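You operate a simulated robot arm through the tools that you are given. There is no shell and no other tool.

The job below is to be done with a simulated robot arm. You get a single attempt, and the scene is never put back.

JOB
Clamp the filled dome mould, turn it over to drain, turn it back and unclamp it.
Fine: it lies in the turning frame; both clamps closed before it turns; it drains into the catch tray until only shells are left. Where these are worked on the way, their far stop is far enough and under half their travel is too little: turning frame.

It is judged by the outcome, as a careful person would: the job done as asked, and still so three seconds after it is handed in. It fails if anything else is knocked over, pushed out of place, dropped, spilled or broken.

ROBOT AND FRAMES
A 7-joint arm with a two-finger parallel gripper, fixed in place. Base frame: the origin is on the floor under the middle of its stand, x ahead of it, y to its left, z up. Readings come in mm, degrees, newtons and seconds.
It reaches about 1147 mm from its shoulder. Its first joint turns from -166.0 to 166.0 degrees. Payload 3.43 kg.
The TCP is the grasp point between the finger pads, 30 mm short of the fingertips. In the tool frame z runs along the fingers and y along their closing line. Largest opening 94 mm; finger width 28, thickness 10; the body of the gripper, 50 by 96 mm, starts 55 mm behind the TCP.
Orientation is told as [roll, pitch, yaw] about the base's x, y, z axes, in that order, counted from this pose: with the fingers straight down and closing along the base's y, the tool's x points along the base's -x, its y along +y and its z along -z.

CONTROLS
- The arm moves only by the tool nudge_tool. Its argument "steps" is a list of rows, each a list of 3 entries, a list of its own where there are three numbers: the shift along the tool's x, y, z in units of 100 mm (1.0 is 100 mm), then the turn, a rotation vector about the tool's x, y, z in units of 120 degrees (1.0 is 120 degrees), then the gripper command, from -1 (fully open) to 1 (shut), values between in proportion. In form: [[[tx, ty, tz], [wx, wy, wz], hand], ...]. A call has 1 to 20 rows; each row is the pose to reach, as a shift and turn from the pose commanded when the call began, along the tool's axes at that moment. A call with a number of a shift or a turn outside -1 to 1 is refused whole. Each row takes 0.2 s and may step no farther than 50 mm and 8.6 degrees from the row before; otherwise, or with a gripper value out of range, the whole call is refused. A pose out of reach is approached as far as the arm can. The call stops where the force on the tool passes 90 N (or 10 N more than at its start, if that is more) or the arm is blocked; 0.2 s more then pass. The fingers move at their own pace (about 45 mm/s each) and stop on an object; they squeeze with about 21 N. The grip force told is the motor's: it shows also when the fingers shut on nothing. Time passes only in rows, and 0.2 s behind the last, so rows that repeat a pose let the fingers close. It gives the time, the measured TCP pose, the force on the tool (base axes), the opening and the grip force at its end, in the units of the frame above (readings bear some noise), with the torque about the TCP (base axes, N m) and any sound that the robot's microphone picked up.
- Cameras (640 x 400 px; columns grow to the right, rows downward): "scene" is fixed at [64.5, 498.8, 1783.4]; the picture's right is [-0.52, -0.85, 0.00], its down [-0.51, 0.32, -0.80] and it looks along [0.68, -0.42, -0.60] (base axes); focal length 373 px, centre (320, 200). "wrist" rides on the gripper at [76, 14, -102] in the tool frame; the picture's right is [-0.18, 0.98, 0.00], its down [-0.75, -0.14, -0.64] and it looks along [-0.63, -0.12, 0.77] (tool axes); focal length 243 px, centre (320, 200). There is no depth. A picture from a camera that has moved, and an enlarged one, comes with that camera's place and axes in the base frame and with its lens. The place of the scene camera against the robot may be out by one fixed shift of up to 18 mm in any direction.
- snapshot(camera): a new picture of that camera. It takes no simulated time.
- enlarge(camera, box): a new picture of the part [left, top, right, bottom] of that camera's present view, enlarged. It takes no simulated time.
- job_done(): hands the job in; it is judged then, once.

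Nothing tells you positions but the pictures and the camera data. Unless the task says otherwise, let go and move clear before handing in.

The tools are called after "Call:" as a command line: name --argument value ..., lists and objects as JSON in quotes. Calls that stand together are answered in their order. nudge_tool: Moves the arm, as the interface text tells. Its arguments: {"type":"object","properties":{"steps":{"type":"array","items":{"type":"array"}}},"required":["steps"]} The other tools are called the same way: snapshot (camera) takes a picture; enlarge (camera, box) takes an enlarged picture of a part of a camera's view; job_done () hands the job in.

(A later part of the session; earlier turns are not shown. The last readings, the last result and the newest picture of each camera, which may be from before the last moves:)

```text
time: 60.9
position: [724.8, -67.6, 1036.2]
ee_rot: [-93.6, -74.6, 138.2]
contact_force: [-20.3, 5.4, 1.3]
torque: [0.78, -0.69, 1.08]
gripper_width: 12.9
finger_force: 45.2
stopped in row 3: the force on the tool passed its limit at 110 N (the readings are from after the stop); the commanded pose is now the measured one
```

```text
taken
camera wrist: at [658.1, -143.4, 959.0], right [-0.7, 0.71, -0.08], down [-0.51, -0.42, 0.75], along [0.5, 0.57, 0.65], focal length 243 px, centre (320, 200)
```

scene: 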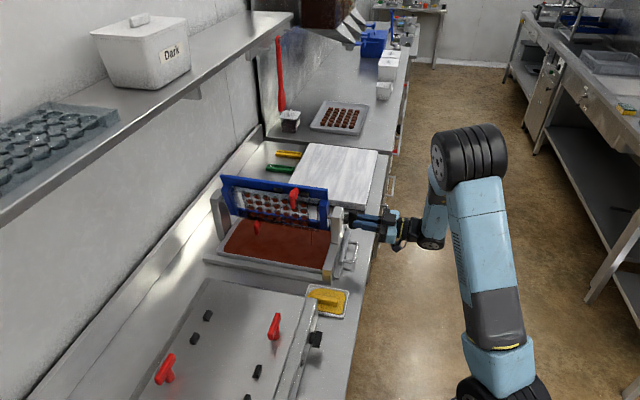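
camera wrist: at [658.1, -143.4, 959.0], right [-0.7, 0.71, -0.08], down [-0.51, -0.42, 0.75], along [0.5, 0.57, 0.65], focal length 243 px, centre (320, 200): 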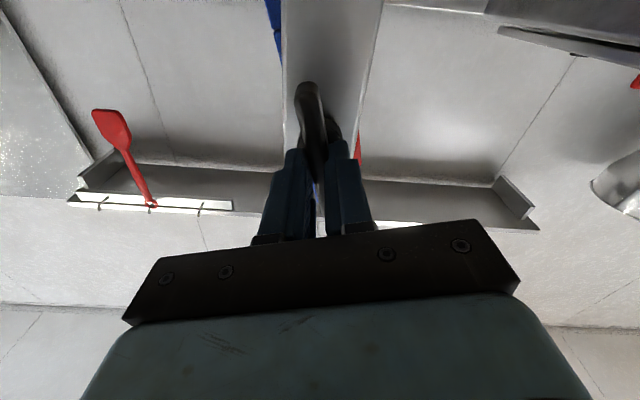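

Call:
enlarge --camera "scene" --box '[200, 160, 380, 290]'

Call:
enlarge --camera "scene" --box '[240, 180, 330, 240]'

Call:
enlarge --camera "scene" --box '[320, 100, 520, 300]'

```text
3.08 times, centred on (290, 225) of scene
camera zoom: at [64.5, 498.8, 1783.4], right [-0.52, -0.85, 0.0], down [-0.51, 0.32, -0.8], along [0.68, -0.42, -0.6], focal length 1149 px, centre (412, 123)
```

zoom: 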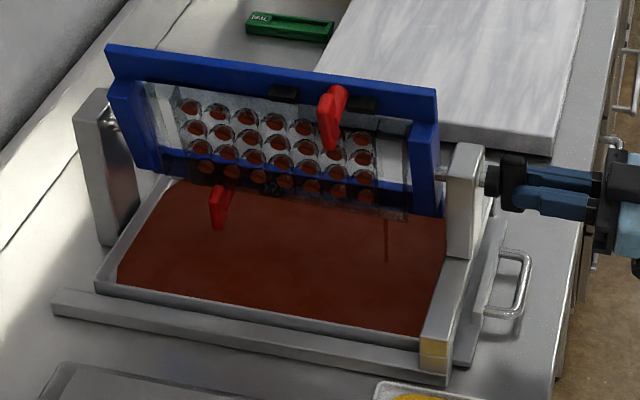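

```text
6.67 times, centred on (285, 210) of scene
camera zoom: at [64.5, 498.8, 1783.4], right [-0.52, -0.85, 0.0], down [-0.51, 0.32, -0.8], along [0.68, -0.42, -0.6], focal length 2489 px, centre (553, 133)
```

zoom: 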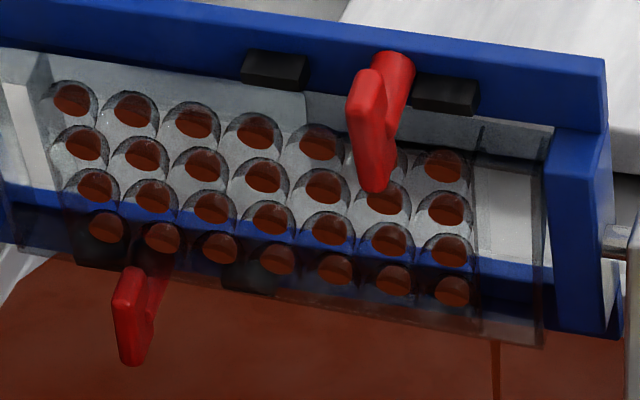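

```text
2.00 times, centred on (420, 200) of scene
camera zoom: at [64.5, 498.8, 1783.4], right [-0.52, -0.85, 0.0], down [-0.51, 0.32, -0.8], along [0.68, -0.42, -0.6], focal length 747 px, centre (120, 200)
```

zoom: 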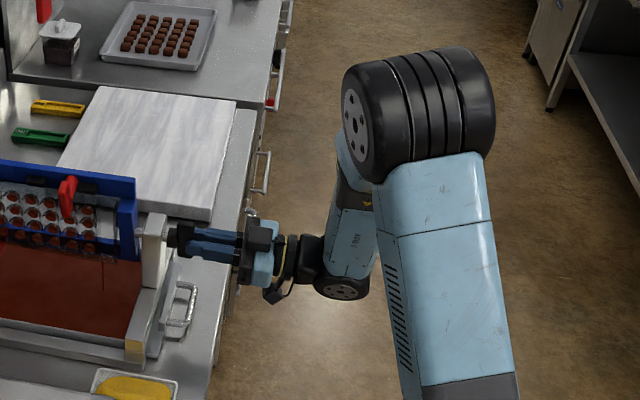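

A stream is still running from the mould, so it's draining. To recentre without dragging on the bar, I'll loosen the grip slightly so the fingers still cage the bar, then realign and re-grip. That will also show whether the frame holds itself.

Call:
nudge_tool --steps '[[[0, 0, 0], [0, 0, 0], 0.6], [[0, 0, 0], [0, 0, 0], 0.6], [[-0.012, -0.003, 0.03], [-0.002, 0.0035, 0], 0.6], [[-0.024, -0.007, 0.06], [-0.0043, 0.0071, 0], 0.6], [[-0.024, -0.007, 0.09], [-0.0043, 0.0071, 0], 0.6], [[-0.024, -0.007, 0.09], [-0.0043, 0.0071, 0], 0.6]]'

Call:
enlarge --camera "scene" --box '[200, 160, 380, 290]'

Call:
snapshot --camera "wrist"

```text
time: 62.3
position: [733.2, -63.1, 1038.8]
ee_rot: [-89.7, -74.7, 134.6]
contact_force: [-1.0, 1.2, 0.2]
torque: [0.01, -0.02, 0.05]
gripper_width: 19.7
finger_force: 0.9
```

```text
3.08 times, centred on (290, 225) of scene
camera zoom: at [64.5, 498.8, 1783.4], right [-0.52, -0.85, 0.0], down [-0.51, 0.32, -0.8], along [0.68, -0.42, -0.6], focal length 1149 px, centre (412, 123)
```

zoom: 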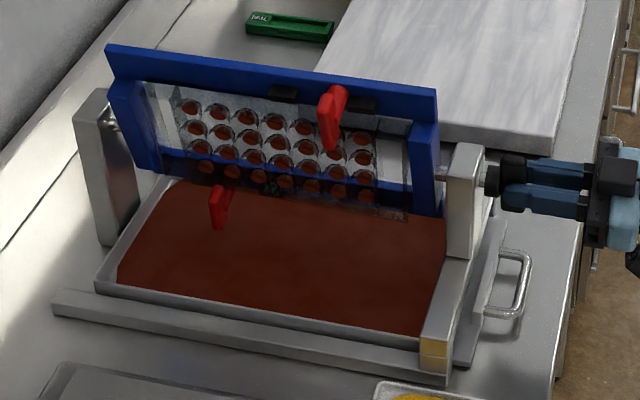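

```text
taken
camera wrist: at [665.4, -140.4, 963.2], right [-0.7, 0.71, -0.08], down [-0.5, -0.41, 0.77], along [0.51, 0.58, 0.64], focal length 243 px, centre (320, 200)
```

wrist: 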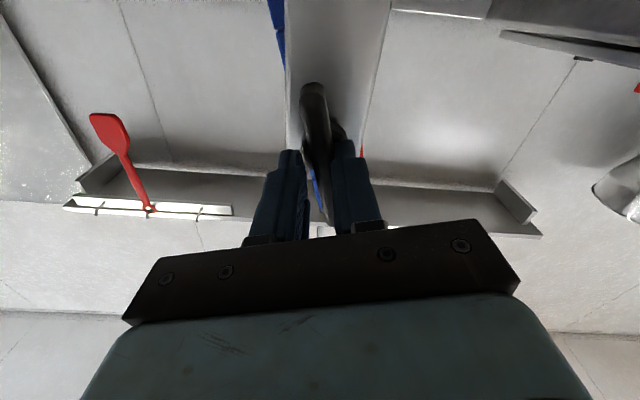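

The frame stayed put while loosely held, and the stream has stopped. I'll re-grip on the axis and probe gently to see whether the block was the frame's own stop or the arm.

Call:
nudge_tool --steps '[[[0, 0, 0], [0, 0, 0], 1], [[0, 0, 0], [0, 0, 0], 1], [[0, 0, 0], [0, 0, 0], 1], [[0, 0, 0], [0, 0, -0.015], 1], [[0, 0, 0], [0, 0, -0.03], 1], [[0, 0, 0], [0, 0, -0.03], 1]]'

Call:
enlarge --camera "scene" --box '[200, 160, 380, 290]'

Call:
snapshot --camera "wrist"

```text
time: 63.7
position: [731.8, -61.1, 1037.1]
ee_rot: [-89.2, -70.9, 134.4]
contact_force: [-42.2, 28.6, -24.2]
torque: [-0.2, 0.26, 0.56]
gripper_width: 13.0
finger_force: 45.7
```

```text
3.08 times, centred on (290, 225) of scene
camera zoom: at [64.5, 498.8, 1783.4], right [-0.52, -0.85, 0.0], down [-0.51, 0.32, -0.8], along [0.68, -0.42, -0.6], focal length 1149 px, centre (412, 123)
```

zoom: 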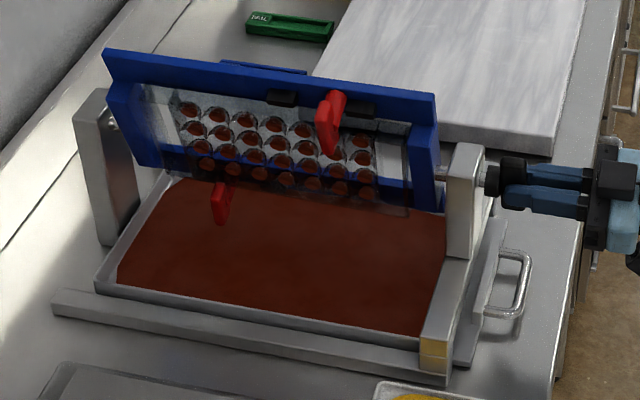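

```text
taken
camera wrist: at [666.9, -141.9, 963.3], right [-0.7, 0.7, -0.15], down [-0.53, -0.37, 0.76], along [0.48, 0.61, 0.63], focal length 243 px, centre (320, 200)
```

wrist: 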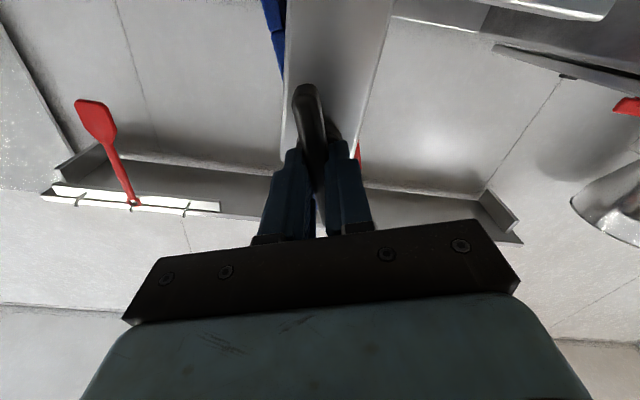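

The frame turned on to about 109°, so it wasn't at its stop; the earlier block came from the arm. I'll relieve the side load and continue in small steps.

Call:
nudge_tool --steps '[[[0.01, 0.025, 0], [0, 0, 0], 1], [[0.01, 0.025, 0], [0, 0, -0.03], 1], [[0.01, 0.025, 0], [0, 0, -0.06], 1], [[0.01, 0.025, 0], [0, 0, -0.06], 1]]'

Call:
snapshot --camera "scene"

```text
time: 64.7
position: [730.4, -61.2, 1036.9]
ee_rot: [-89.9, -63.5, 134.7]
contact_force: [-12.6, 15.8, 8.9]
torque: [-0.56, 0.6, 0.07]
gripper_width: 12.9
finger_force: 45.0
```

```text
taken
```

scene: 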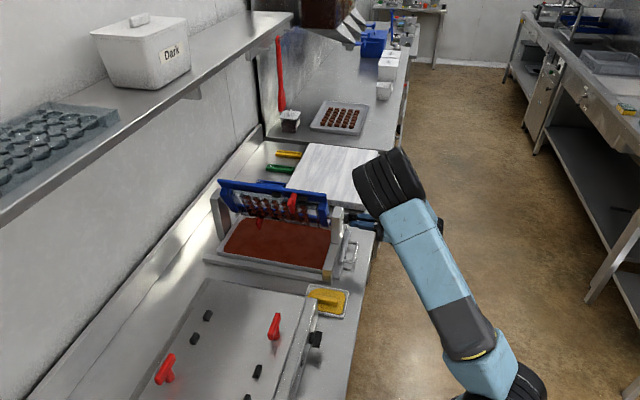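

J7 seems to be at its limit, so the arm is now turning the tool by swinging its elbow. The frame holds its own angle and the handle bar is symmetric, so I'll let go, back off, roll the tool 180° the other way and re-grip.

Call:
nudge_tool --steps '[[[0, 0, 0], [0, 0, 0], -0.4], [[0, 0, 0], [0, 0, 0], -0.4], [[0, 0, 0], [0, 0, 0], -0.4], [[0, 0, 0], [0, 0, 0], -0.4], [[0, 0, -0.2], [0, 0, 0], -0.4], [[0, 0, -0.5], [0, 0, 0], -0.4], [[0, 0, -0.9], [0, 0, 0], -0.4], [[0, 0, -0.9], [0, 0, 0], -0.4]]'

Call:
enlarge --camera "scene" --box '[200, 160, 380, 290]'

Call:
snapshot --camera "scene"

```text
time: 66.5
position: [687.6, -121.3, 1061.4]
ee_rot: [-89.5, -64.0, 134.3]
contact_force: [-0.8, 0.2, 0.4]
torque: [0.03, -0.01, -0.01]
gripper_width: 65.9
finger_force: 0.1
out of reach, approached as far as the arm can: row 6, 7, 8
```

```text
3.08 times, centred on (290, 225) of scene
camera zoom: at [64.5, 498.8, 1783.4], right [-0.52, -0.85, 0.0], down [-0.51, 0.32, -0.8], along [0.68, -0.42, -0.6], focal length 1149 px, centre (412, 123)
```

zoom: 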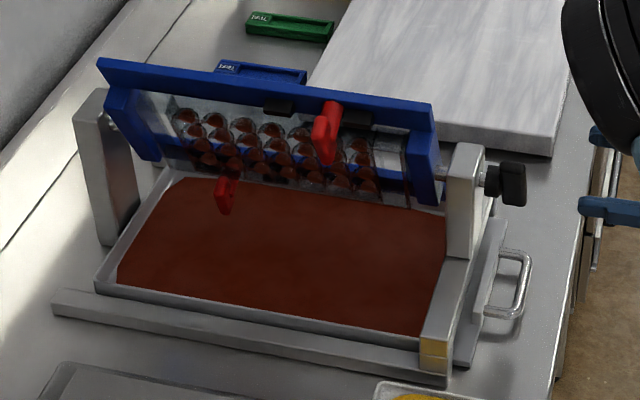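

```text
taken
```

scene: 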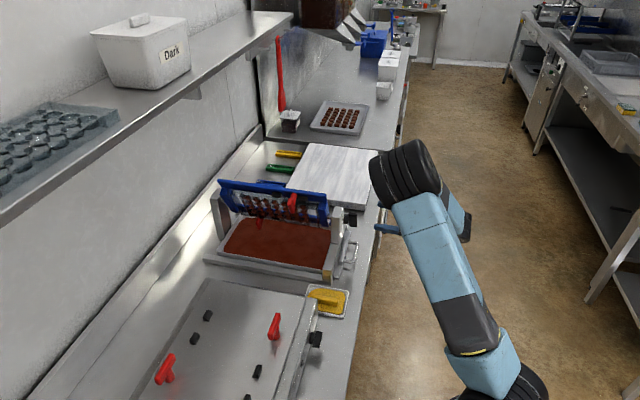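

The frame stays at about 116° on its own and the gripper is clear. I'll roll the tool back the other way in free space.

Call:
nudge_tool --steps '[[[0, 0, 0], [0, 0, 0.05], -0.4], [[0, 0, 0], [0, 0, 0.1], -0.4], [[0, 0, 0], [0, 0, 0.15], -0.4], [[0, 0, 0], [0, 0, 0.2], -0.4], [[0, 0, 0], [0, 0, 0.25], -0.4], [[0, 0, 0], [0, 0, 0.3], -0.4], [[0, 0, 0], [0, 0, 0.35], -0.4], [[0, 0, 0], [0, 0, 0.4], -0.4], [[0, 0, 0], [0, 0, 0.45], -0.4], [[0, 0, 0], [0, 0, 0.5], -0.4], [[0, 0, 0], [0, 0, 0.5], -0.4]]'

Call:
snapshot --camera "scene"

```text
time: 68.9
position: [687.9, -123.2, 1060.6]
ee_rot: [89.8, -56.1, -44.8]
contact_force: [0.2, -0.5, 1.0]
torque: [-0.02, -0.01, 0.03]
gripper_width: 65.7
finger_force: 0.0
```

```text
taken
```

scene: 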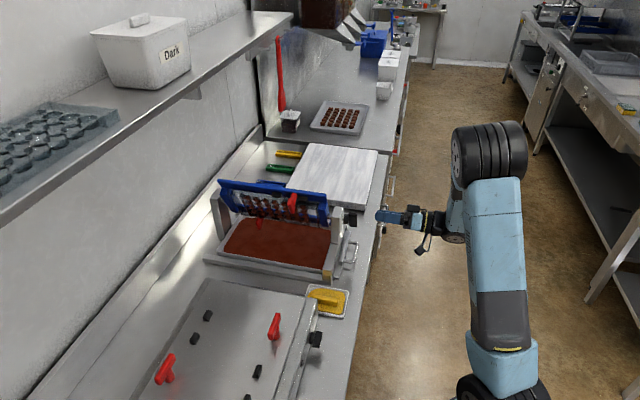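

Call:
nudge_tool --steps '[[[0.02, 0, -0.02], [0, 0, 0.0665], -0.4], [[0.04, 0, -0.04], [0, 0, 0.133], -0.4], [[0.06, 0, -0.06], [0, 0, 0.2], -0.4], [[0.08, 0, -0.08], [0, 0, 0.266], -0.4], [[0.1, 0, -0.1], [0, 0, 0.332], -0.4], [[0.12, 0, -0.1], [0, 0, 0.399], -0.4], [[0.14, 0, -0.1], [0, 0, 0.465], -0.4], [[0.16, 0, -0.1], [0, 0, 0.532], -0.4], [[0.18, 0, -0.1], [0, 0, 0.598], -0.4], [[0.2, 0, -0.1], [0, 0, 0.665], -0.4], [[0.22, 0, -0.1], [0, 0, 0.731], -0.4], [[0.24, -0.01, -0.1], [0, 0, 0.798], -0.4], [[0.255, -0.015, -0.1], [0, 0, 0.864], -0.4], [[0.255, -0.015, -0.1], [0, 0, 0.93], -0.4], [[0.255, -0.015, -0.1], [0, 0, 0.997], -0.4], [[0.255, -0.015, -0.1], [0, 0, 0.997], -0.4]]'

Call:
snapshot --camera "scene"

Call:
snapshot --camera "wrist"

```text
time: 72.3
position: [672.4, -121.3, 1039.9]
ee_rot: [89.8, 63.5, -45.3]
contact_force: [0.7, -0.1, -0.4]
torque: [-0.01, 0.0, 0.0]
gripper_width: 65.8
finger_force: 0.1
```

```text
taken
```

scene: 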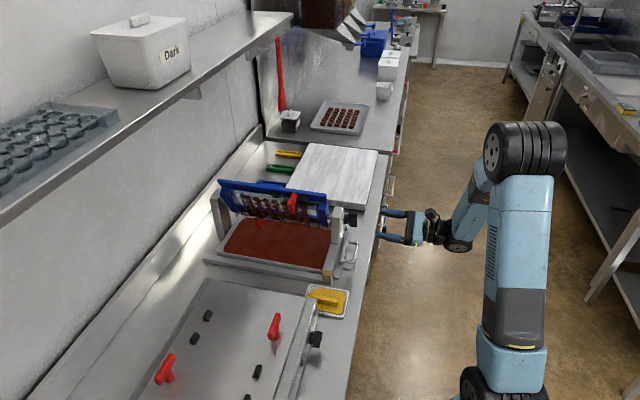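

```text
taken
camera wrist: at [585.9, -178.2, 1114.7], right [0.68, -0.68, 0.27], down [-0.31, -0.6, -0.74], along [0.67, 0.42, -0.62], focal length 243 px, centre (320, 200)
```

wrist: 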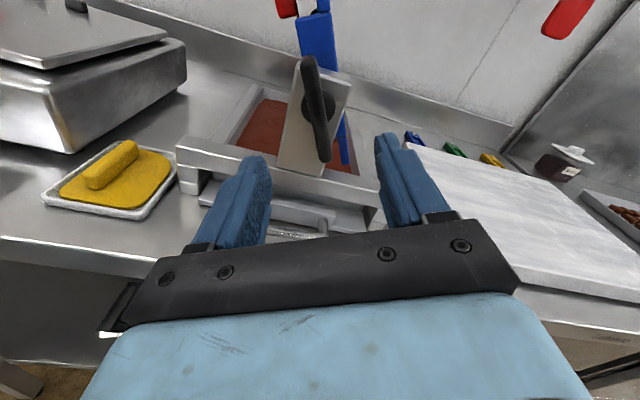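

The roll worked: the tool is at +63.5° with the bar between the fingers. I'll advance onto the handle and re-grip.

Call:
nudge_tool --steps '[[[-0.004, -0.013, 0.2], [0, 0, 0], -0.4], [[-0.004, -0.013, 0.4], [0, 0, 0], -0.4], [[-0.004, -0.013, 0.6], [0, 0, 0], -0.4], [[-0.004, -0.013, 0.75], [0, 0, 0], -0.4], [[-0.004, -0.013, 0.83], [0, 0, 0], -0.4], [[-0.004, -0.013, 0.83], [0, 0, 0], -0.4]]'

Call:
snapshot --camera "wrist"

Call:
nudge_tool --steps '[[[0, 0, 0], [0, 0, 0], 0.3], [[0, 0, 0], [0, 0, 0], 1], [[0, 0, 0], [0, 0, 0], 1], [[0, 0, 0], [0, 0, 0], 1], [[0, 0, 0], [0, 0, 0], 1]]'

Call:
snapshot --camera "wrist"

Call:
enlarge --camera "scene" --box '[200, 160, 400, 290]'

```text
time: 73.7
position: [731.7, -63.5, 1038.2]
ee_rot: [89.9, 63.4, -45.3]
contact_force: [0.8, -0.5, -0.1]
torque: [-0.04, 0.01, -0.01]
gripper_width: 65.8
finger_force: 0.0
```

```text
taken
camera wrist: at [644.5, -118.9, 1113.8], right [0.68, -0.68, 0.28], down [-0.31, -0.6, -0.74], along [0.67, 0.42, -0.62], focal length 243 px, centre (320, 200)
```

wrist: 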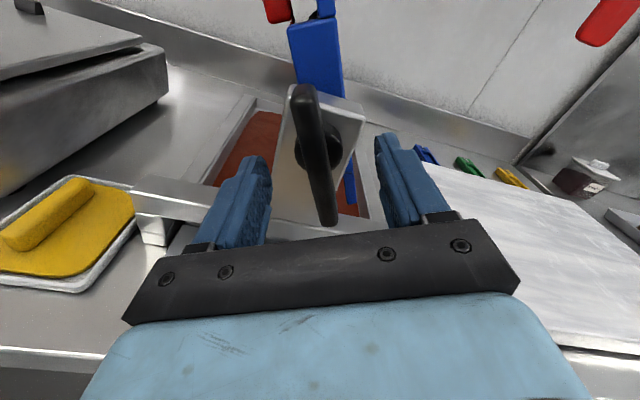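

```text
time: 74.9
position: [730.1, -61.9, 1037.1]
ee_rot: [89.7, 63.6, -45.3]
contact_force: [-9.1, 4.1, -7.6]
torque: [0.29, -0.05, 0.25]
gripper_width: 12.9
finger_force: 44.8
```

```text
taken
camera wrist: at [644.1, -118.6, 1113.5], right [0.68, -0.68, 0.27], down [-0.31, -0.6, -0.74], along [0.67, 0.42, -0.62], focal length 243 px, centre (320, 200)
```

wrist: 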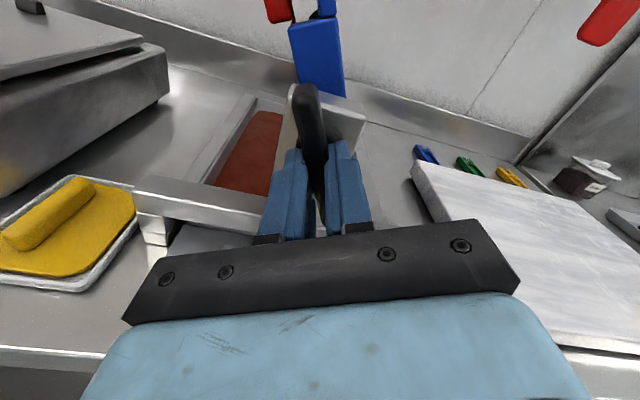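

```text
3.08 times, centred on (300, 225) of scene
camera zoom: at [64.5, 498.8, 1783.4], right [-0.52, -0.85, 0.0], down [-0.51, 0.32, -0.8], along [0.68, -0.42, -0.6], focal length 1149 px, centre (382, 123)
```

zoom: 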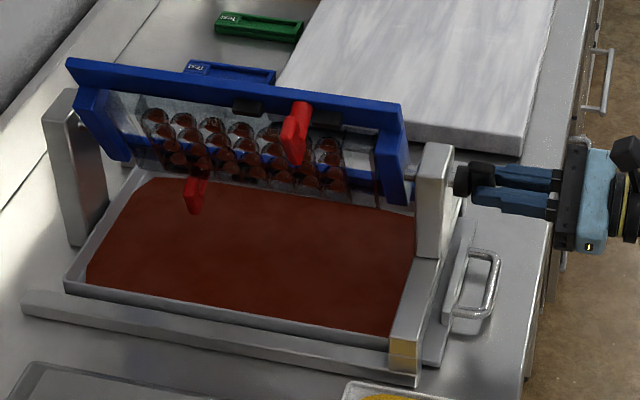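

Re-gripped. I'll continue turning the frame toward fully inverted.

Call:
nudge_tool --steps '[[[0, 0.01, 0], [0, 0, -0.05], 1], [[0, 0.01, 0], [0, 0, -0.1], 1], [[0, 0.01, 0], [0, 0, -0.15], 1], [[0, 0.01, 0], [0, 0, -0.2], 1], [[0, 0.01, 0], [0, 0, -0.2], 1]]'

Call:
enlarge --camera "scene" --box '[200, 160, 400, 290]'

```text
time: 76.1
position: [731.6, -60.7, 1036.8]
ee_rot: [89.7, 39.4, -45.2]
contact_force: [-14.9, 14.9, -22.2]
torque: [-0.33, 0.24, -0.08]
gripper_width: 12.8
finger_force: 45.2
```

```text
3.08 times, centred on (300, 225) of scene
camera zoom: at [64.5, 498.8, 1783.4], right [-0.52, -0.85, 0.0], down [-0.51, 0.32, -0.8], along [0.68, -0.42, -0.6], focal length 1149 px, centre (382, 123)
```

zoom: 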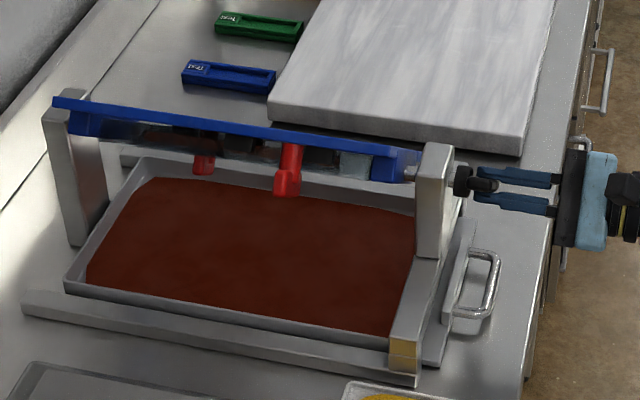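

Call:
nudge_tool --steps '[[[0, -0.018, 0], [0, 0, -0.03], 1], [[0, -0.018, 0], [0, 0, -0.08], 1], [[0, -0.018, 0], [0, 0, -0.13], 1], [[0, -0.018, 0], [0, 0, -0.18], 1], [[0, -0.018, 0], [0, 0, -0.23], 1], [[0, -0.018, 0], [0, 0, -0.23], 1]]'

Call:
enlarge --camera "scene" --box '[200, 160, 400, 290]'

```text
time: 77.5
position: [731.2, -61.7, 1037.9]
ee_rot: [89.9, 11.5, -45.1]
contact_force: [16.6, 8.2, 18.1]
torque: [-0.02, -0.04, -1.11]
gripper_width: 12.8
finger_force: 45.5
```

```text
3.08 times, centred on (300, 225) of scene
camera zoom: at [64.5, 498.8, 1783.4], right [-0.52, -0.85, 0.0], down [-0.51, 0.32, -0.8], along [0.68, -0.42, -0.6], focal length 1149 px, centre (382, 123)
```

zoom: 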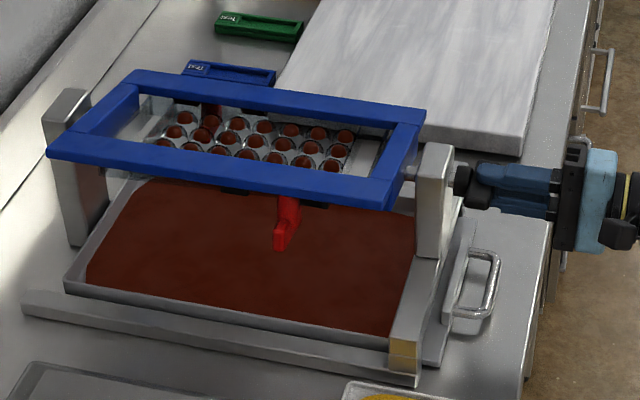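

The frame is at about 168°. Last degrees to fully inverted.

Call:
nudge_tool --steps '[[[0, 0.008, 0], [0, 0, -0.03], 1], [[0, 0.008, 0], [0, 0, -0.06], 1], [[0, 0.008, 0], [0, 0, -0.08], 1], [[0, 0.008, 0], [0, 0, -0.097], 1], [[0, 0.008, 0], [0, 0, -0.097], 1]]'

Call:
enlarge --camera "scene" --box '[200, 160, 400, 290]'

Call:
snapshot --camera "wrist"

```text
time: 78.7
position: [731.4, -61.5, 1037.6]
ee_rot: [89.8, 0.1, -45.1]
contact_force: [16.8, 9.7, 18.1]
torque: [0.4, -0.41, -0.46]
gripper_width: 13.2
finger_force: 45.1
```

```text
3.08 times, centred on (300, 225) of scene
camera zoom: at [64.5, 498.8, 1783.4], right [-0.52, -0.85, 0.0], down [-0.51, 0.32, -0.8], along [0.68, -0.42, -0.6], focal length 1149 px, centre (382, 123)
```

zoom: 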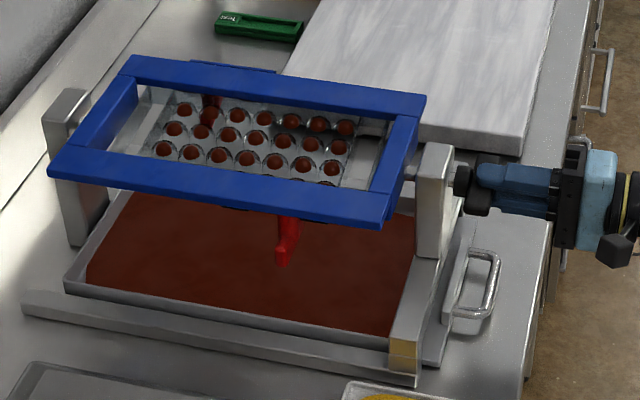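

```text
taken
camera wrist: at [605.4, -80.0, 1053.7], right [0.13, -0.13, 0.98], down [0.08, -0.99, -0.14], along [0.99, 0.09, -0.12], focal length 243 px, centre (320, 200)
```

wrist: 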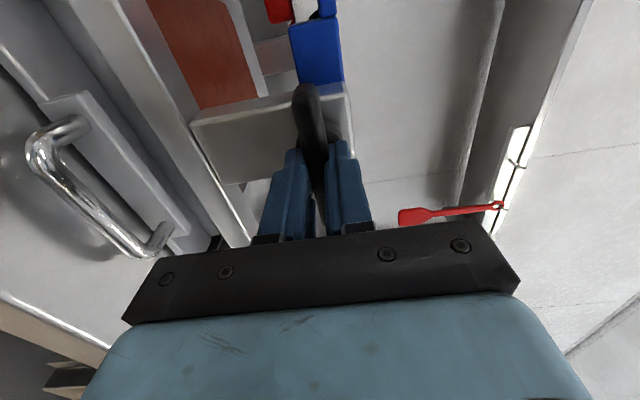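

The frame is fully inverted. I'll hold here a while and check for any drips.

Call:
nudge_tool --steps '[[[0, 0, 0], [0, 0, 0], 1], [[0, 0, 0], [0, 0, 0], 1], [[0, 0, 0], [0, 0, 0], 1], [[0, 0, 0], [0, 0, 0], 1], [[0, 0, 0], [0, 0, 0], 1], [[0, 0, 0], [0, 0, 0], 1], [[0, 0, 0], [0, 0, 0], 1], [[0, 0, 0], [0, 0, 0], 1], [[0, 0, 0], [0, 0, 0], 1], [[0, 0, 0], [0, 0, 0], 1], [[0, 0, 0], [0, 0, 0], 1], [[0, 0, 0], [0, 0, 0], 1], [[0, 0, 0], [0, 0, 0], 1], [[0, 0, 0], [0, 0, 0], 1], [[0, 0, 0], [0, 0, 0], 1], [[0, 0, 0], [0, 0, 0], 1], [[0, 0, 0], [0, 0, 0], 1], [[0, 0, 0], [0, 0, 0], 1], [[0, 0, 0], [0, 0, 0], 1], [[0, 0, 0], [0, 0, 0], 1]]'

Call:
enlarge --camera "scene" --box '[210, 175, 345, 270]'

Call:
nudge_tool --steps '[[[0, 0, 0], [0, 0, 0], 1], [[0, 0, 0], [0, 0, 0], 1], [[0, 0, 0], [0, 0, 0], 1], [[0, 0, 0], [0, 0, 0], 1], [[0, 0, 0], [0, 0, 0], 1], [[0, 0, 0], [0, 0, 0], 1], [[0, 0, 0], [0, 0, 0], 1], [[0, 0, 0], [0, 0, 0], 1], [[0, 0, 0], [0, 0, 0], 1], [[0, 0, 0], [0, 0, 0], 1], [[0, 0, 0], [0, 0, 0], 1], [[0, 0, 0], [0, 0, 0], 1], [[0, 0, 0], [0, 0, 0], 1], [[0, 0, 0], [0, 0, 0], 1], [[0, 0, 0], [0, 0, 0], 1], [[0, 0, 0], [0, 0, 0], 1], [[0, 0, 0], [0, 0, 0], 1], [[0, 0, 0], [0, 0, 0], 1], [[0, 0, 0], [0, 0, 0], 1], [[0, 0, 0], [0, 0, 0], 1]]'

Call:
enlarge --camera "scene" --box '[210, 175, 345, 270]'

```text
time: 82.9
position: [731.0, -62.1, 1039.1]
ee_rot: [89.8, 0.2, -45.1]
contact_force: [27.1, 10.4, 31.5]
torque: [0.57, -0.55, -0.28]
gripper_width: 13.0
finger_force: 45.1
```

```text
4.21 times, centred on (278, 222) of scene
camera zoom: at [64.5, 498.8, 1783.4], right [-0.52, -0.85, 0.0], down [-0.51, 0.32, -0.8], along [0.68, -0.42, -0.6], focal length 1572 px, centre (499, 105)
```

zoom: 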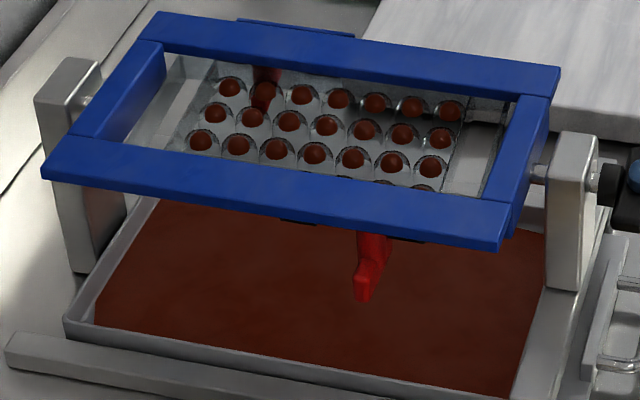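

```text
time: 87.1
position: [730.4, -62.3, 1037.8]
ee_rot: [89.9, 0.2, -45.1]
contact_force: [29.1, 9.1, 33.7]
torque: [0.62, -0.54, -0.22]
gripper_width: 13.0
finger_force: 45.0
```

```text
4.21 times, centred on (278, 222) of scene
camera zoom: at [64.5, 498.8, 1783.4], right [-0.52, -0.85, 0.0], down [-0.51, 0.32, -0.8], along [0.68, -0.42, -0.6], focal length 1572 px, centre (499, 105)
```

zoom: 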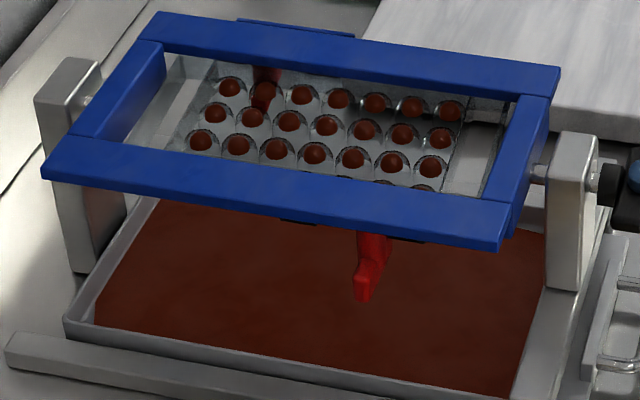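

Nothing is draining now, only shells are left, and the tray has caught the chocolate. I'll turn the frame back, easing the residual load first.

Call:
nudge_tool --steps '[[[0, 0.018, 0.008], [0, 0, 0], 1], [[0, 0.018, 0.008], [0, 0, 0.05], 1], [[0, 0.018, 0.008], [0, 0, 0.1], 1], [[0, 0.018, 0.008], [0, 0, 0.15], 1], [[0, 0.018, 0.008], [0, 0, 0.2], 1], [[0, 0.018, 0.008], [0, 0, 0.2], 1]]'

Call:
enlarge --camera "scene" --box '[200, 160, 400, 290]'

```text
time: 88.5
position: [730.1, -61.7, 1037.0]
ee_rot: [89.9, 24.4, -45.3]
contact_force: [0.6, -3.2, -6.8]
torque: [0.43, -0.18, 0.25]
gripper_width: 12.9
finger_force: 44.9
```

```text
3.08 times, centred on (300, 225) of scene
camera zoom: at [64.5, 498.8, 1783.4], right [-0.52, -0.85, 0.0], down [-0.51, 0.32, -0.8], along [0.68, -0.42, -0.6], focal length 1149 px, centre (382, 123)
```

zoom: 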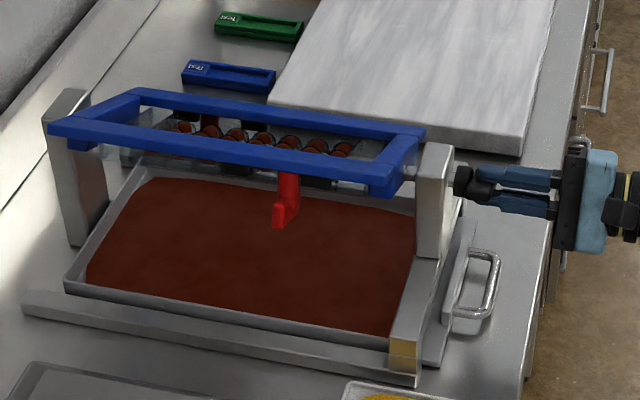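

Call:
nudge_tool --steps '[[[0, 0, 0], [0, 0, 0.06], 1], [[0, 0, 0], [0, 0, 0.12], 1], [[0, 0, 0], [0, 0, 0.18], 1], [[0, 0, 0], [0, 0, 0.24], 1], [[0, 0, 0], [0, 0, 0.3], 1], [[0, 0, 0], [0, 0, 0.3], 1]]'

Call:
enlarge --camera "scene" --box '[200, 160, 400, 290]'

Call:
snapshot --camera "scene"

```text
time: 89.9
position: [731.3, -61.5, 1038.6]
ee_rot: [89.6, 60.4, -45.6]
contact_force: [-22.2, -3.1, -39.9]
torque: [-0.48, 0.61, -0.14]
gripper_width: 12.8
finger_force: 45.1
```

```text
3.08 times, centred on (300, 225) of scene
camera zoom: at [64.5, 498.8, 1783.4], right [-0.52, -0.85, 0.0], down [-0.51, 0.32, -0.8], along [0.68, -0.42, -0.6], focal length 1149 px, centre (382, 123)
```

zoom: 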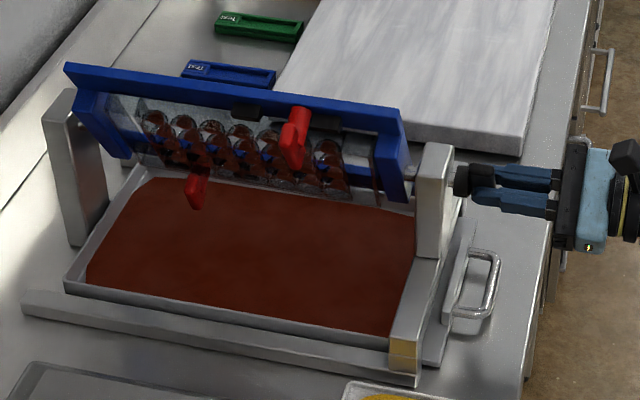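

```text
taken
```

scene: 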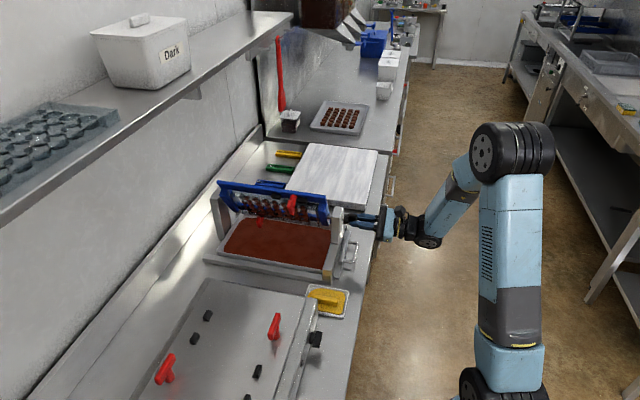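

Call:
nudge_tool --steps '[[[-0.01, -0.018, -0.005], [0, 0, 0], 1], [[-0.01, -0.018, -0.005], [0, 0, 0.05], 1], [[-0.01, -0.018, -0.005], [0, 0, 0.1], 1], [[-0.01, -0.018, -0.005], [0, 0, 0.15], 1], [[-0.01, -0.018, -0.005], [0, 0, 0.15], 1]]'

Call:
snapshot --camera "scene"

```text
time: 91.1
position: [730.9, -60.4, 1038.7]
ee_rot: [90.3, 78.2, -44.9]
contact_force: [8.6, -5.0, 3.8]
torque: [-0.39, 0.64, -0.04]
gripper_width: 12.9
finger_force: 44.9
```

```text
taken
```

scene: 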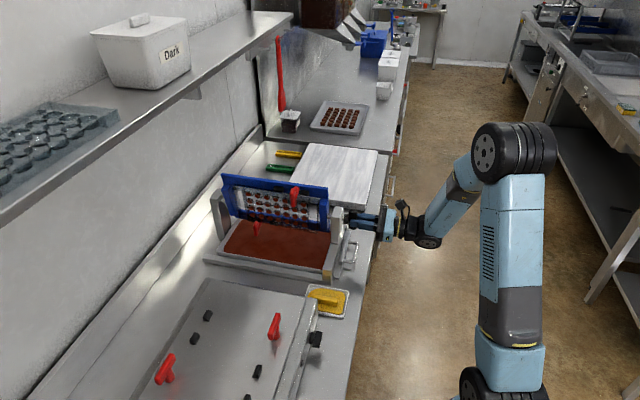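

Call:
nudge_tool --steps '[[[0, 0, 0], [0, 0, 0.05], 1], [[0, 0, 0], [0, 0, 0.1], 1], [[0, 0, 0], [0, 0, 0.15], 1], [[0, 0, 0], [0, 0, 0.2], 1], [[0, 0, 0], [0, 0, 0.2], 1]]'

Call:
snapshot --camera "scene"

```text
time: 92.3
position: [731.3, -61.5, 1039.9]
ee_rot: [-89.9, 77.8, 135.0]
contact_force: [26.8, -5.3, 22.5]
torque: [0.02, 0.07, -0.09]
gripper_width: 12.8
finger_force: 44.9
```

```text
taken
```

scene: 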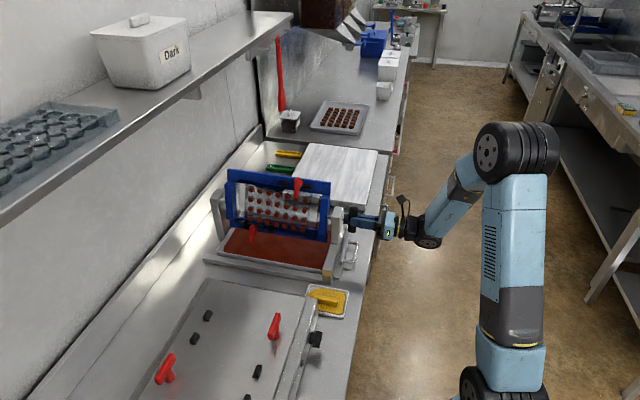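

Call:
nudge_tool --steps '[[[0.012, 0.01, 0.005], [0, 0, 0], 1], [[0.012, 0.01, 0.005], [0, 0, 0.05], 1], [[0.012, 0.01, 0.005], [0, 0, 0.1], 1], [[0.012, 0.01, 0.005], [0, 0, 0.15], 1], [[0.012, 0.01, 0.005], [0, 0, 0.2], 1], [[0.012, 0.01, 0.005], [0, 0, 0.2], 1]]'

Call:
snapshot --camera "scene"

```text
time: 93.7
position: [730.6, -61.0, 1037.9]
ee_rot: [-89.7, 53.7, 135.1]
contact_force: [3.9, -4.7, 11.1]
torque: [0.06, 0.18, 0.58]
gripper_width: 13.1
finger_force: 45.1
```

```text
taken
```

scene: 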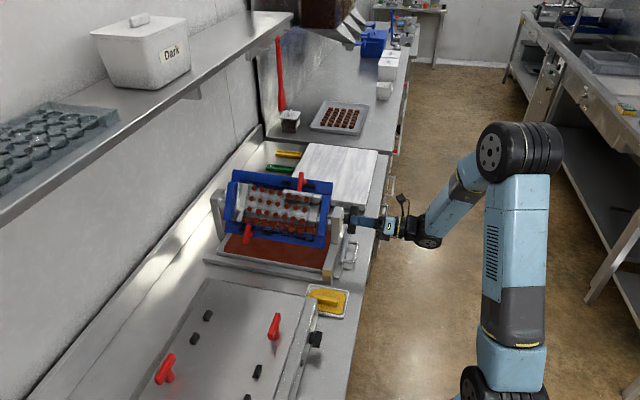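

The frame is back to about 54° and the elbow is steady. I'll continue.

Call:
nudge_tool --steps '[[[0, 0, 0], [0, 0, 0.05], 1], [[0, 0, 0], [0, 0, 0.1], 1], [[0, 0, 0], [0, 0, 0.15], 1], [[0, 0, 0], [0, 0, 0.2], 1], [[0, 0, 0], [0, 0, 0.2], 1]]'

Call:
snapshot --camera "scene"

```text
time: 94.9
position: [730.6, -60.3, 1037.5]
ee_rot: [-90.0, 29.7, 134.8]
contact_force: [0.4, -10.1, -0.6]
torque: [0.24, -0.01, 0.39]
gripper_width: 12.9
finger_force: 44.5
```

```text
taken
```

scene: 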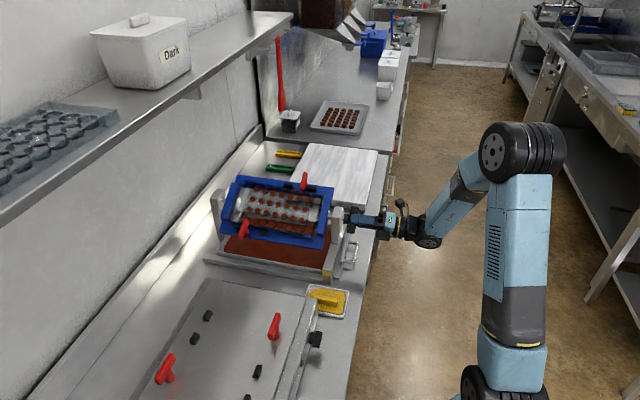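

Call:
nudge_tool --steps '[[[0, 0, 0], [0, 0, 0.05], 1], [[0, 0, 0], [0, 0, 0.1], 1], [[0, 0, 0], [0, 0, 0.15], 1], [[0, 0, 0], [0, 0, 0.2], 1], [[0, 0, 0], [0, 0, 0.2], 1]]'

Call:
enlarge --camera "scene" --box '[200, 160, 400, 290]'

```text
time: 96.1
position: [731.7, -61.1, 1038.5]
ee_rot: [-89.8, 5.6, 135.0]
contact_force: [-12.5, -2.4, -18.0]
torque: [0.32, -0.04, -1.04]
gripper_width: 12.7
finger_force: 45.0
```

```text
3.08 times, centred on (300, 225) of scene
camera zoom: at [64.5, 498.8, 1783.4], right [-0.52, -0.85, 0.0], down [-0.51, 0.32, -0.8], along [0.68, -0.42, -0.6], focal length 1149 px, centre (382, 123)
```

zoom: 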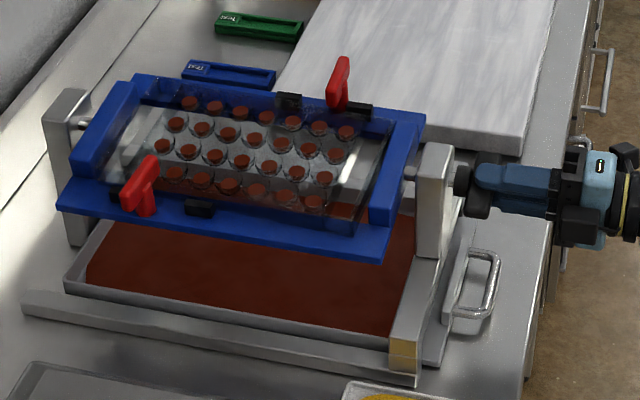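

Nearly level (5.6°). I'll finish turning back to the stop.

Call:
nudge_tool --steps '[[[0, 0.008, 0], [0, 0, 0.02], 1], [[0, 0.008, 0], [0, 0, 0.04], 1], [[0, 0.008, 0], [0, 0, 0.053], 1], [[0, 0.008, 0], [0, 0, 0.053], 1]]'

Call:
enlarge --camera "scene" --box '[200, 160, 380, 290]'

Call:
snapshot --camera "wrist"

```text
time: 97.1
position: [731.7, -61.7, 1038.1]
ee_rot: [-89.8, -0.6, 134.9]
contact_force: [-19.8, -5.3, -24.1]
torque: [-1.11, -0.71, 1.22]
gripper_width: 12.9
finger_force: 45.1
```

```text
3.08 times, centred on (290, 225) of scene
camera zoom: at [64.5, 498.8, 1783.4], right [-0.52, -0.85, 0.0], down [-0.51, 0.32, -0.8], along [0.68, -0.42, -0.6], focal length 1149 px, centre (412, 123)
```

zoom: 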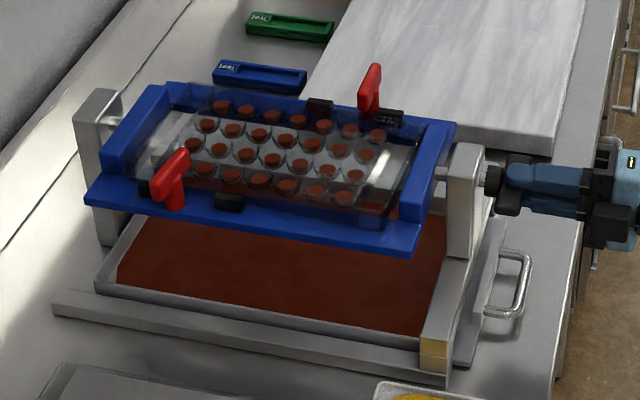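

```text
taken
camera wrist: at [713.1, -187.4, 1024.6], right [-0.14, 0.14, -0.98], down [-0.99, 0.08, 0.15], along [0.1, 0.99, 0.12], focal length 243 px, centre (320, 200)
```

wrist: 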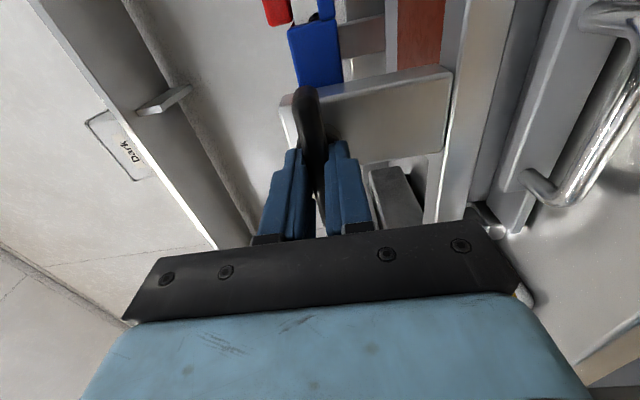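

The frame is back at its stop and level, in the same position as at the start. I'll release the handle and back off.

Call:
nudge_tool --steps '[[[0, 0, 0], [0, 0, -0.008], 1], [[0, 0, 0], [0, 0, -0.008], -0.4], [[0, 0, 0], [0, 0, -0.008], -0.4], [[0, 0, 0], [0, 0, -0.008], -0.4], [[0, 0, 0], [0, 0, -0.008], -0.4], [[0, 0, -0.2], [0, 0, -0.008], -0.4], [[0, 0, -0.5], [0, 0, -0.008], -0.4], [[0, 0, -0.9], [0, 0, -0.008], -0.4], [[0, 0, -0.9], [0, 0, -0.008], -0.4]]'

Call:
snapshot --camera "scene"

Call:
enlarge --camera "scene" --box '[200, 160, 380, 290]'

```text
time: 99.1
position: [666.8, -124.1, 1038.6]
ee_rot: [-89.9, 0.4, 134.9]
contact_force: [0.0, 0.0, -1.0]
torque: [0.01, 0.06, 0.01]
gripper_width: 65.8
finger_force: 0.0
```

```text
taken
```

scene: 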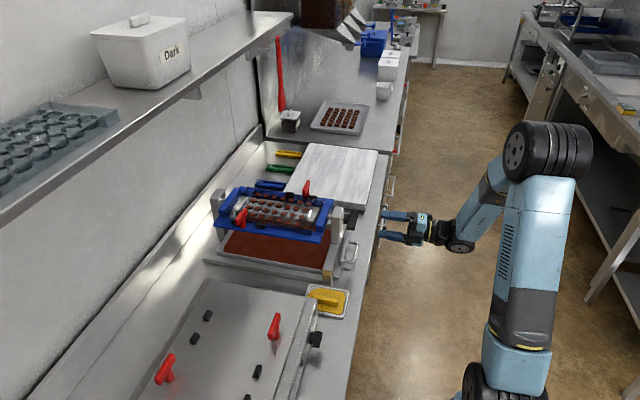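

```text
3.08 times, centred on (290, 225) of scene
camera zoom: at [64.5, 498.8, 1783.4], right [-0.52, -0.85, 0.0], down [-0.51, 0.32, -0.8], along [0.68, -0.42, -0.6], focal length 1149 px, centre (412, 123)
```

zoom: 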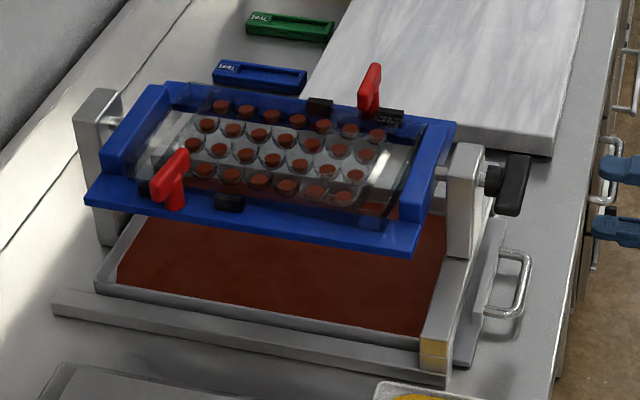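

Call:
enlarge --camera "scene" --box '[220, 175, 345, 250]'

```text
5.12 times, centred on (282, 212) of scene
camera zoom: at [64.5, 498.8, 1783.4], right [-0.52, -0.85, 0.0], down [-0.51, 0.32, -0.8], along [0.68, -0.42, -0.6], focal length 1912 px, centre (512, 136)
```

zoom: 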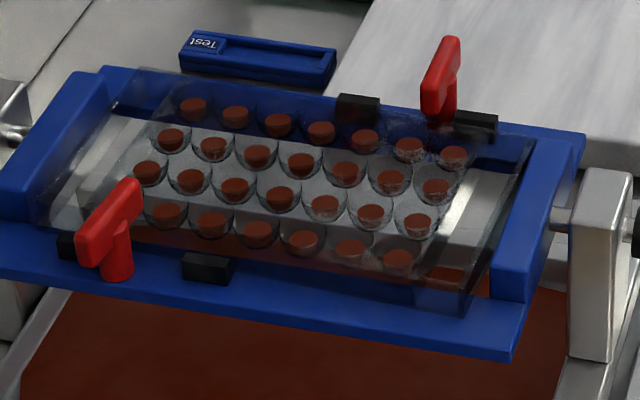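

The shells are in the mould, it lies properly in the frame, and both clamps are still closed. To unclamp I need the tool vertical again, so I'll unwind the wrist in free space while rising.

Call:
nudge_tool --steps '[[[0, -0.07, 0], [0, 0, -0.065], -0.4], [[0, -0.14, 0], [0, 0, -0.13], -0.4], [[0, -0.21, 0], [0, 0, -0.195], -0.4], [[0, -0.28, 0], [0, 0, -0.26], -0.4], [[0, -0.35, 0], [0, 0, -0.325], -0.4], [[0, -0.42, 0], [0, 0, -0.39], -0.4], [[0, -0.49, 0], [0, 0, -0.455], -0.4], [[0, -0.56, 0], [0, 0, -0.52], -0.4], [[0, -0.63, 0], [0, 0, -0.585], -0.4], [[0, -0.7, 0], [0, 0, -0.65], -0.4], [[0, -0.77, 0], [0, 0, -0.715], -0.4], [[0, -0.84, 0], [0, 0, -0.78], -0.4], [[0, -0.91, 0], [0, 0, -0.845], -0.4], [[0, -0.98, 0], [0, 0, -0.91], -0.4], [[0, -0.98, 0], [0, 0, -0.97], -0.4], [[0, -0.98, 0], [0, 0, -0.97], -0.4]]'

Call:
snapshot --camera "scene"

```text
time: 102.5
position: [667.0, -124.6, 1136.2]
ee_rot: [89.8, 63.1, -45.2]
contact_force: [-0.1, 0.5, 0.6]
torque: [0.01, 0.02, 0.01]
gripper_width: 65.9
finger_force: 0.0
```

```text
taken
```

scene: 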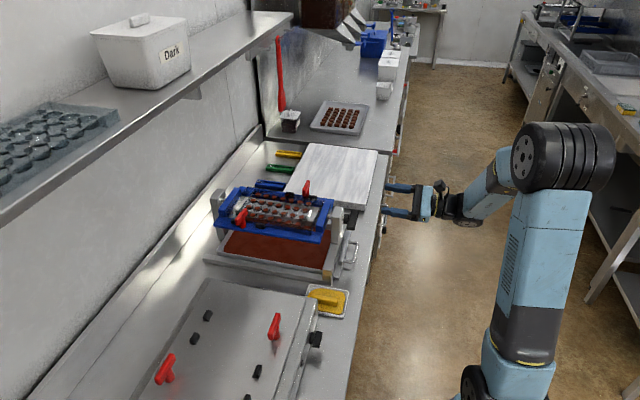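

Call:
nudge_tool --steps '[[[0.05, 0.025, 0], [0, 0, -0.065], -0.4], [[0.1, 0.05, 0], [0, 0, -0.13], -0.4], [[0.15, 0.075, 0], [0, 0, -0.195], -0.4], [[0.2, 0.1, 0], [0, 0, -0.26], -0.4], [[0.25, 0.125, 0], [0, 0, -0.325], -0.4], [[0.3, 0.15, 0], [0, 0, -0.39], -0.4], [[0.35, 0.175, 0], [0, 0, -0.455], -0.4], [[0.4, 0.2, 0], [0, 0, -0.52], -0.4], [[0.45, 0.225, 0], [0, 0, -0.585], -0.4], [[0.5, 0.25, 0], [0, 0, -0.65], -0.4], [[0.55, 0.275, 0], [0, 0, -0.715], -0.4], [[0.6, 0.3, 0], [0, 0, -0.78], -0.4], [[0.65, 0.325, 0], [0, 0, -0.845], -0.4], [[0.71, 0.36, 0], [0, 0, -0.91], -0.4], [[0.71, 0.36, 0], [0, 0, -0.975], -0.4], [[0.71, 0.36, 0], [0, 0, -0.975], -0.4]]'

Call:
nudge_tool --steps '[[[0, 0, 0], [0, 0, -0.06], -0.4], [[0, 0, 0], [0, 0, -0.12], -0.4], [[0, 0, 0], [0, 0, -0.18], -0.4], [[0, 0, 0], [0, 0, -0.24], -0.4], [[0, 0, 0], [0, 0, -0.3], -0.4], [[0, 0, 0], [0, 0, -0.3], -0.4]]'

Call:
snapshot --camera "scene"

```text
time: 105.9
position: [666.3, -123.5, 1215.4]
ee_rot: [89.8, -53.8, -45.0]
contact_force: [0.6, -0.2, -0.1]
torque: [-0.03, 0.01, 0.04]
gripper_width: 65.5
finger_force: 0.2
```

```text
time: 107.3
position: [665.6, -124.3, 1216.0]
ee_rot: [43.5, -89.9, 1.5]
contact_force: [0.1, -0.2, -0.5]
torque: [-0.01, -0.01, -0.04]
gripper_width: 65.7
finger_force: 0.0
```

```text
taken
```

scene: 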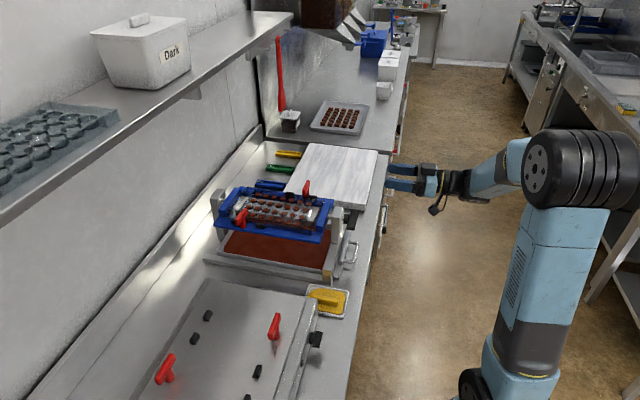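

Call:
nudge_tool --steps '[[[0, 0, 0.12], [0, 0.047, 0], -0.2], [[0, 0, 0.25], [0, 0.094, 0], 0], [[0, 0, 0.37], [0, 0.141, 0], 0.1], [[0, 0, 0.5], [0, 0.188, 0], 0.2], [[0, 0, 0.62], [0, 0.235, 0], 0.2], [[0, 0, 0.75], [0, 0.282, 0], 0.2], [[0, 0, 0.87], [0, 0.329, 0], 0.2], [[0, 0, 1.0], [0, 0.375, 0], 0.2], [[0, 0, 1.0], [0, 0.375, 0], 0.2]]'

Call:
nudge_tool --steps '[[[-0.11, 0, 0.11], [0, 0.047, 0], 0.2], [[-0.21, 0, 0.21], [0, 0.094, 0], 0.2], [[-0.32, 0, 0.32], [0, 0.141, 0], 0.2], [[-0.43, 0, 0.43], [0, 0.188, 0], 0.2], [[-0.54, 0, 0.54], [0, 0.235, 0], 0.2], [[-0.64, 0, 0.64], [0, 0.282, 0], 0.2], [[-0.75, 0, 0.75], [0, 0.329, 0], 0.2], [[-0.85, 0, 0.85], [0, 0.375, 0], 0.2], [[-0.85, 0, 0.85], [0, 0.375, 0], 0.2]]'

Call:
snapshot --camera "wrist"

```text
time: 109.3
position: [738.6, -54.3, 1213.7]
ee_rot: [0.2, -44.8, 44.7]
contact_force: [-1.0, -0.6, 0.2]
torque: [0.0, -0.02, 0.01]
gripper_width: 37.6
finger_force: 0.1
```

```text
time: 111.3
position: [824.6, 31.6, 1214.6]
ee_rot: [0.1, 0.1, 44.8]
contact_force: [-0.4, 0.7, -0.5]
torque: [0.03, 0.03, -0.01]
gripper_width: 37.7
finger_force: 0.0
```

```text
taken
camera wrist: at [761.3, -12.7, 1319.4], right [-0.56, 0.83, 0.0], down [0.64, 0.43, 0.64], along [0.53, 0.36, -0.77], focal length 243 px, centre (320, 200)
```

wrist: 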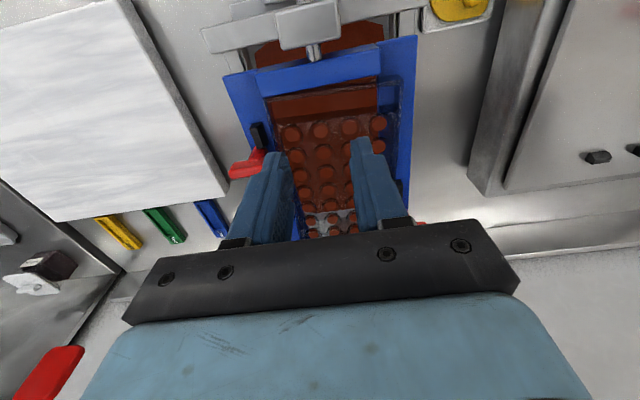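

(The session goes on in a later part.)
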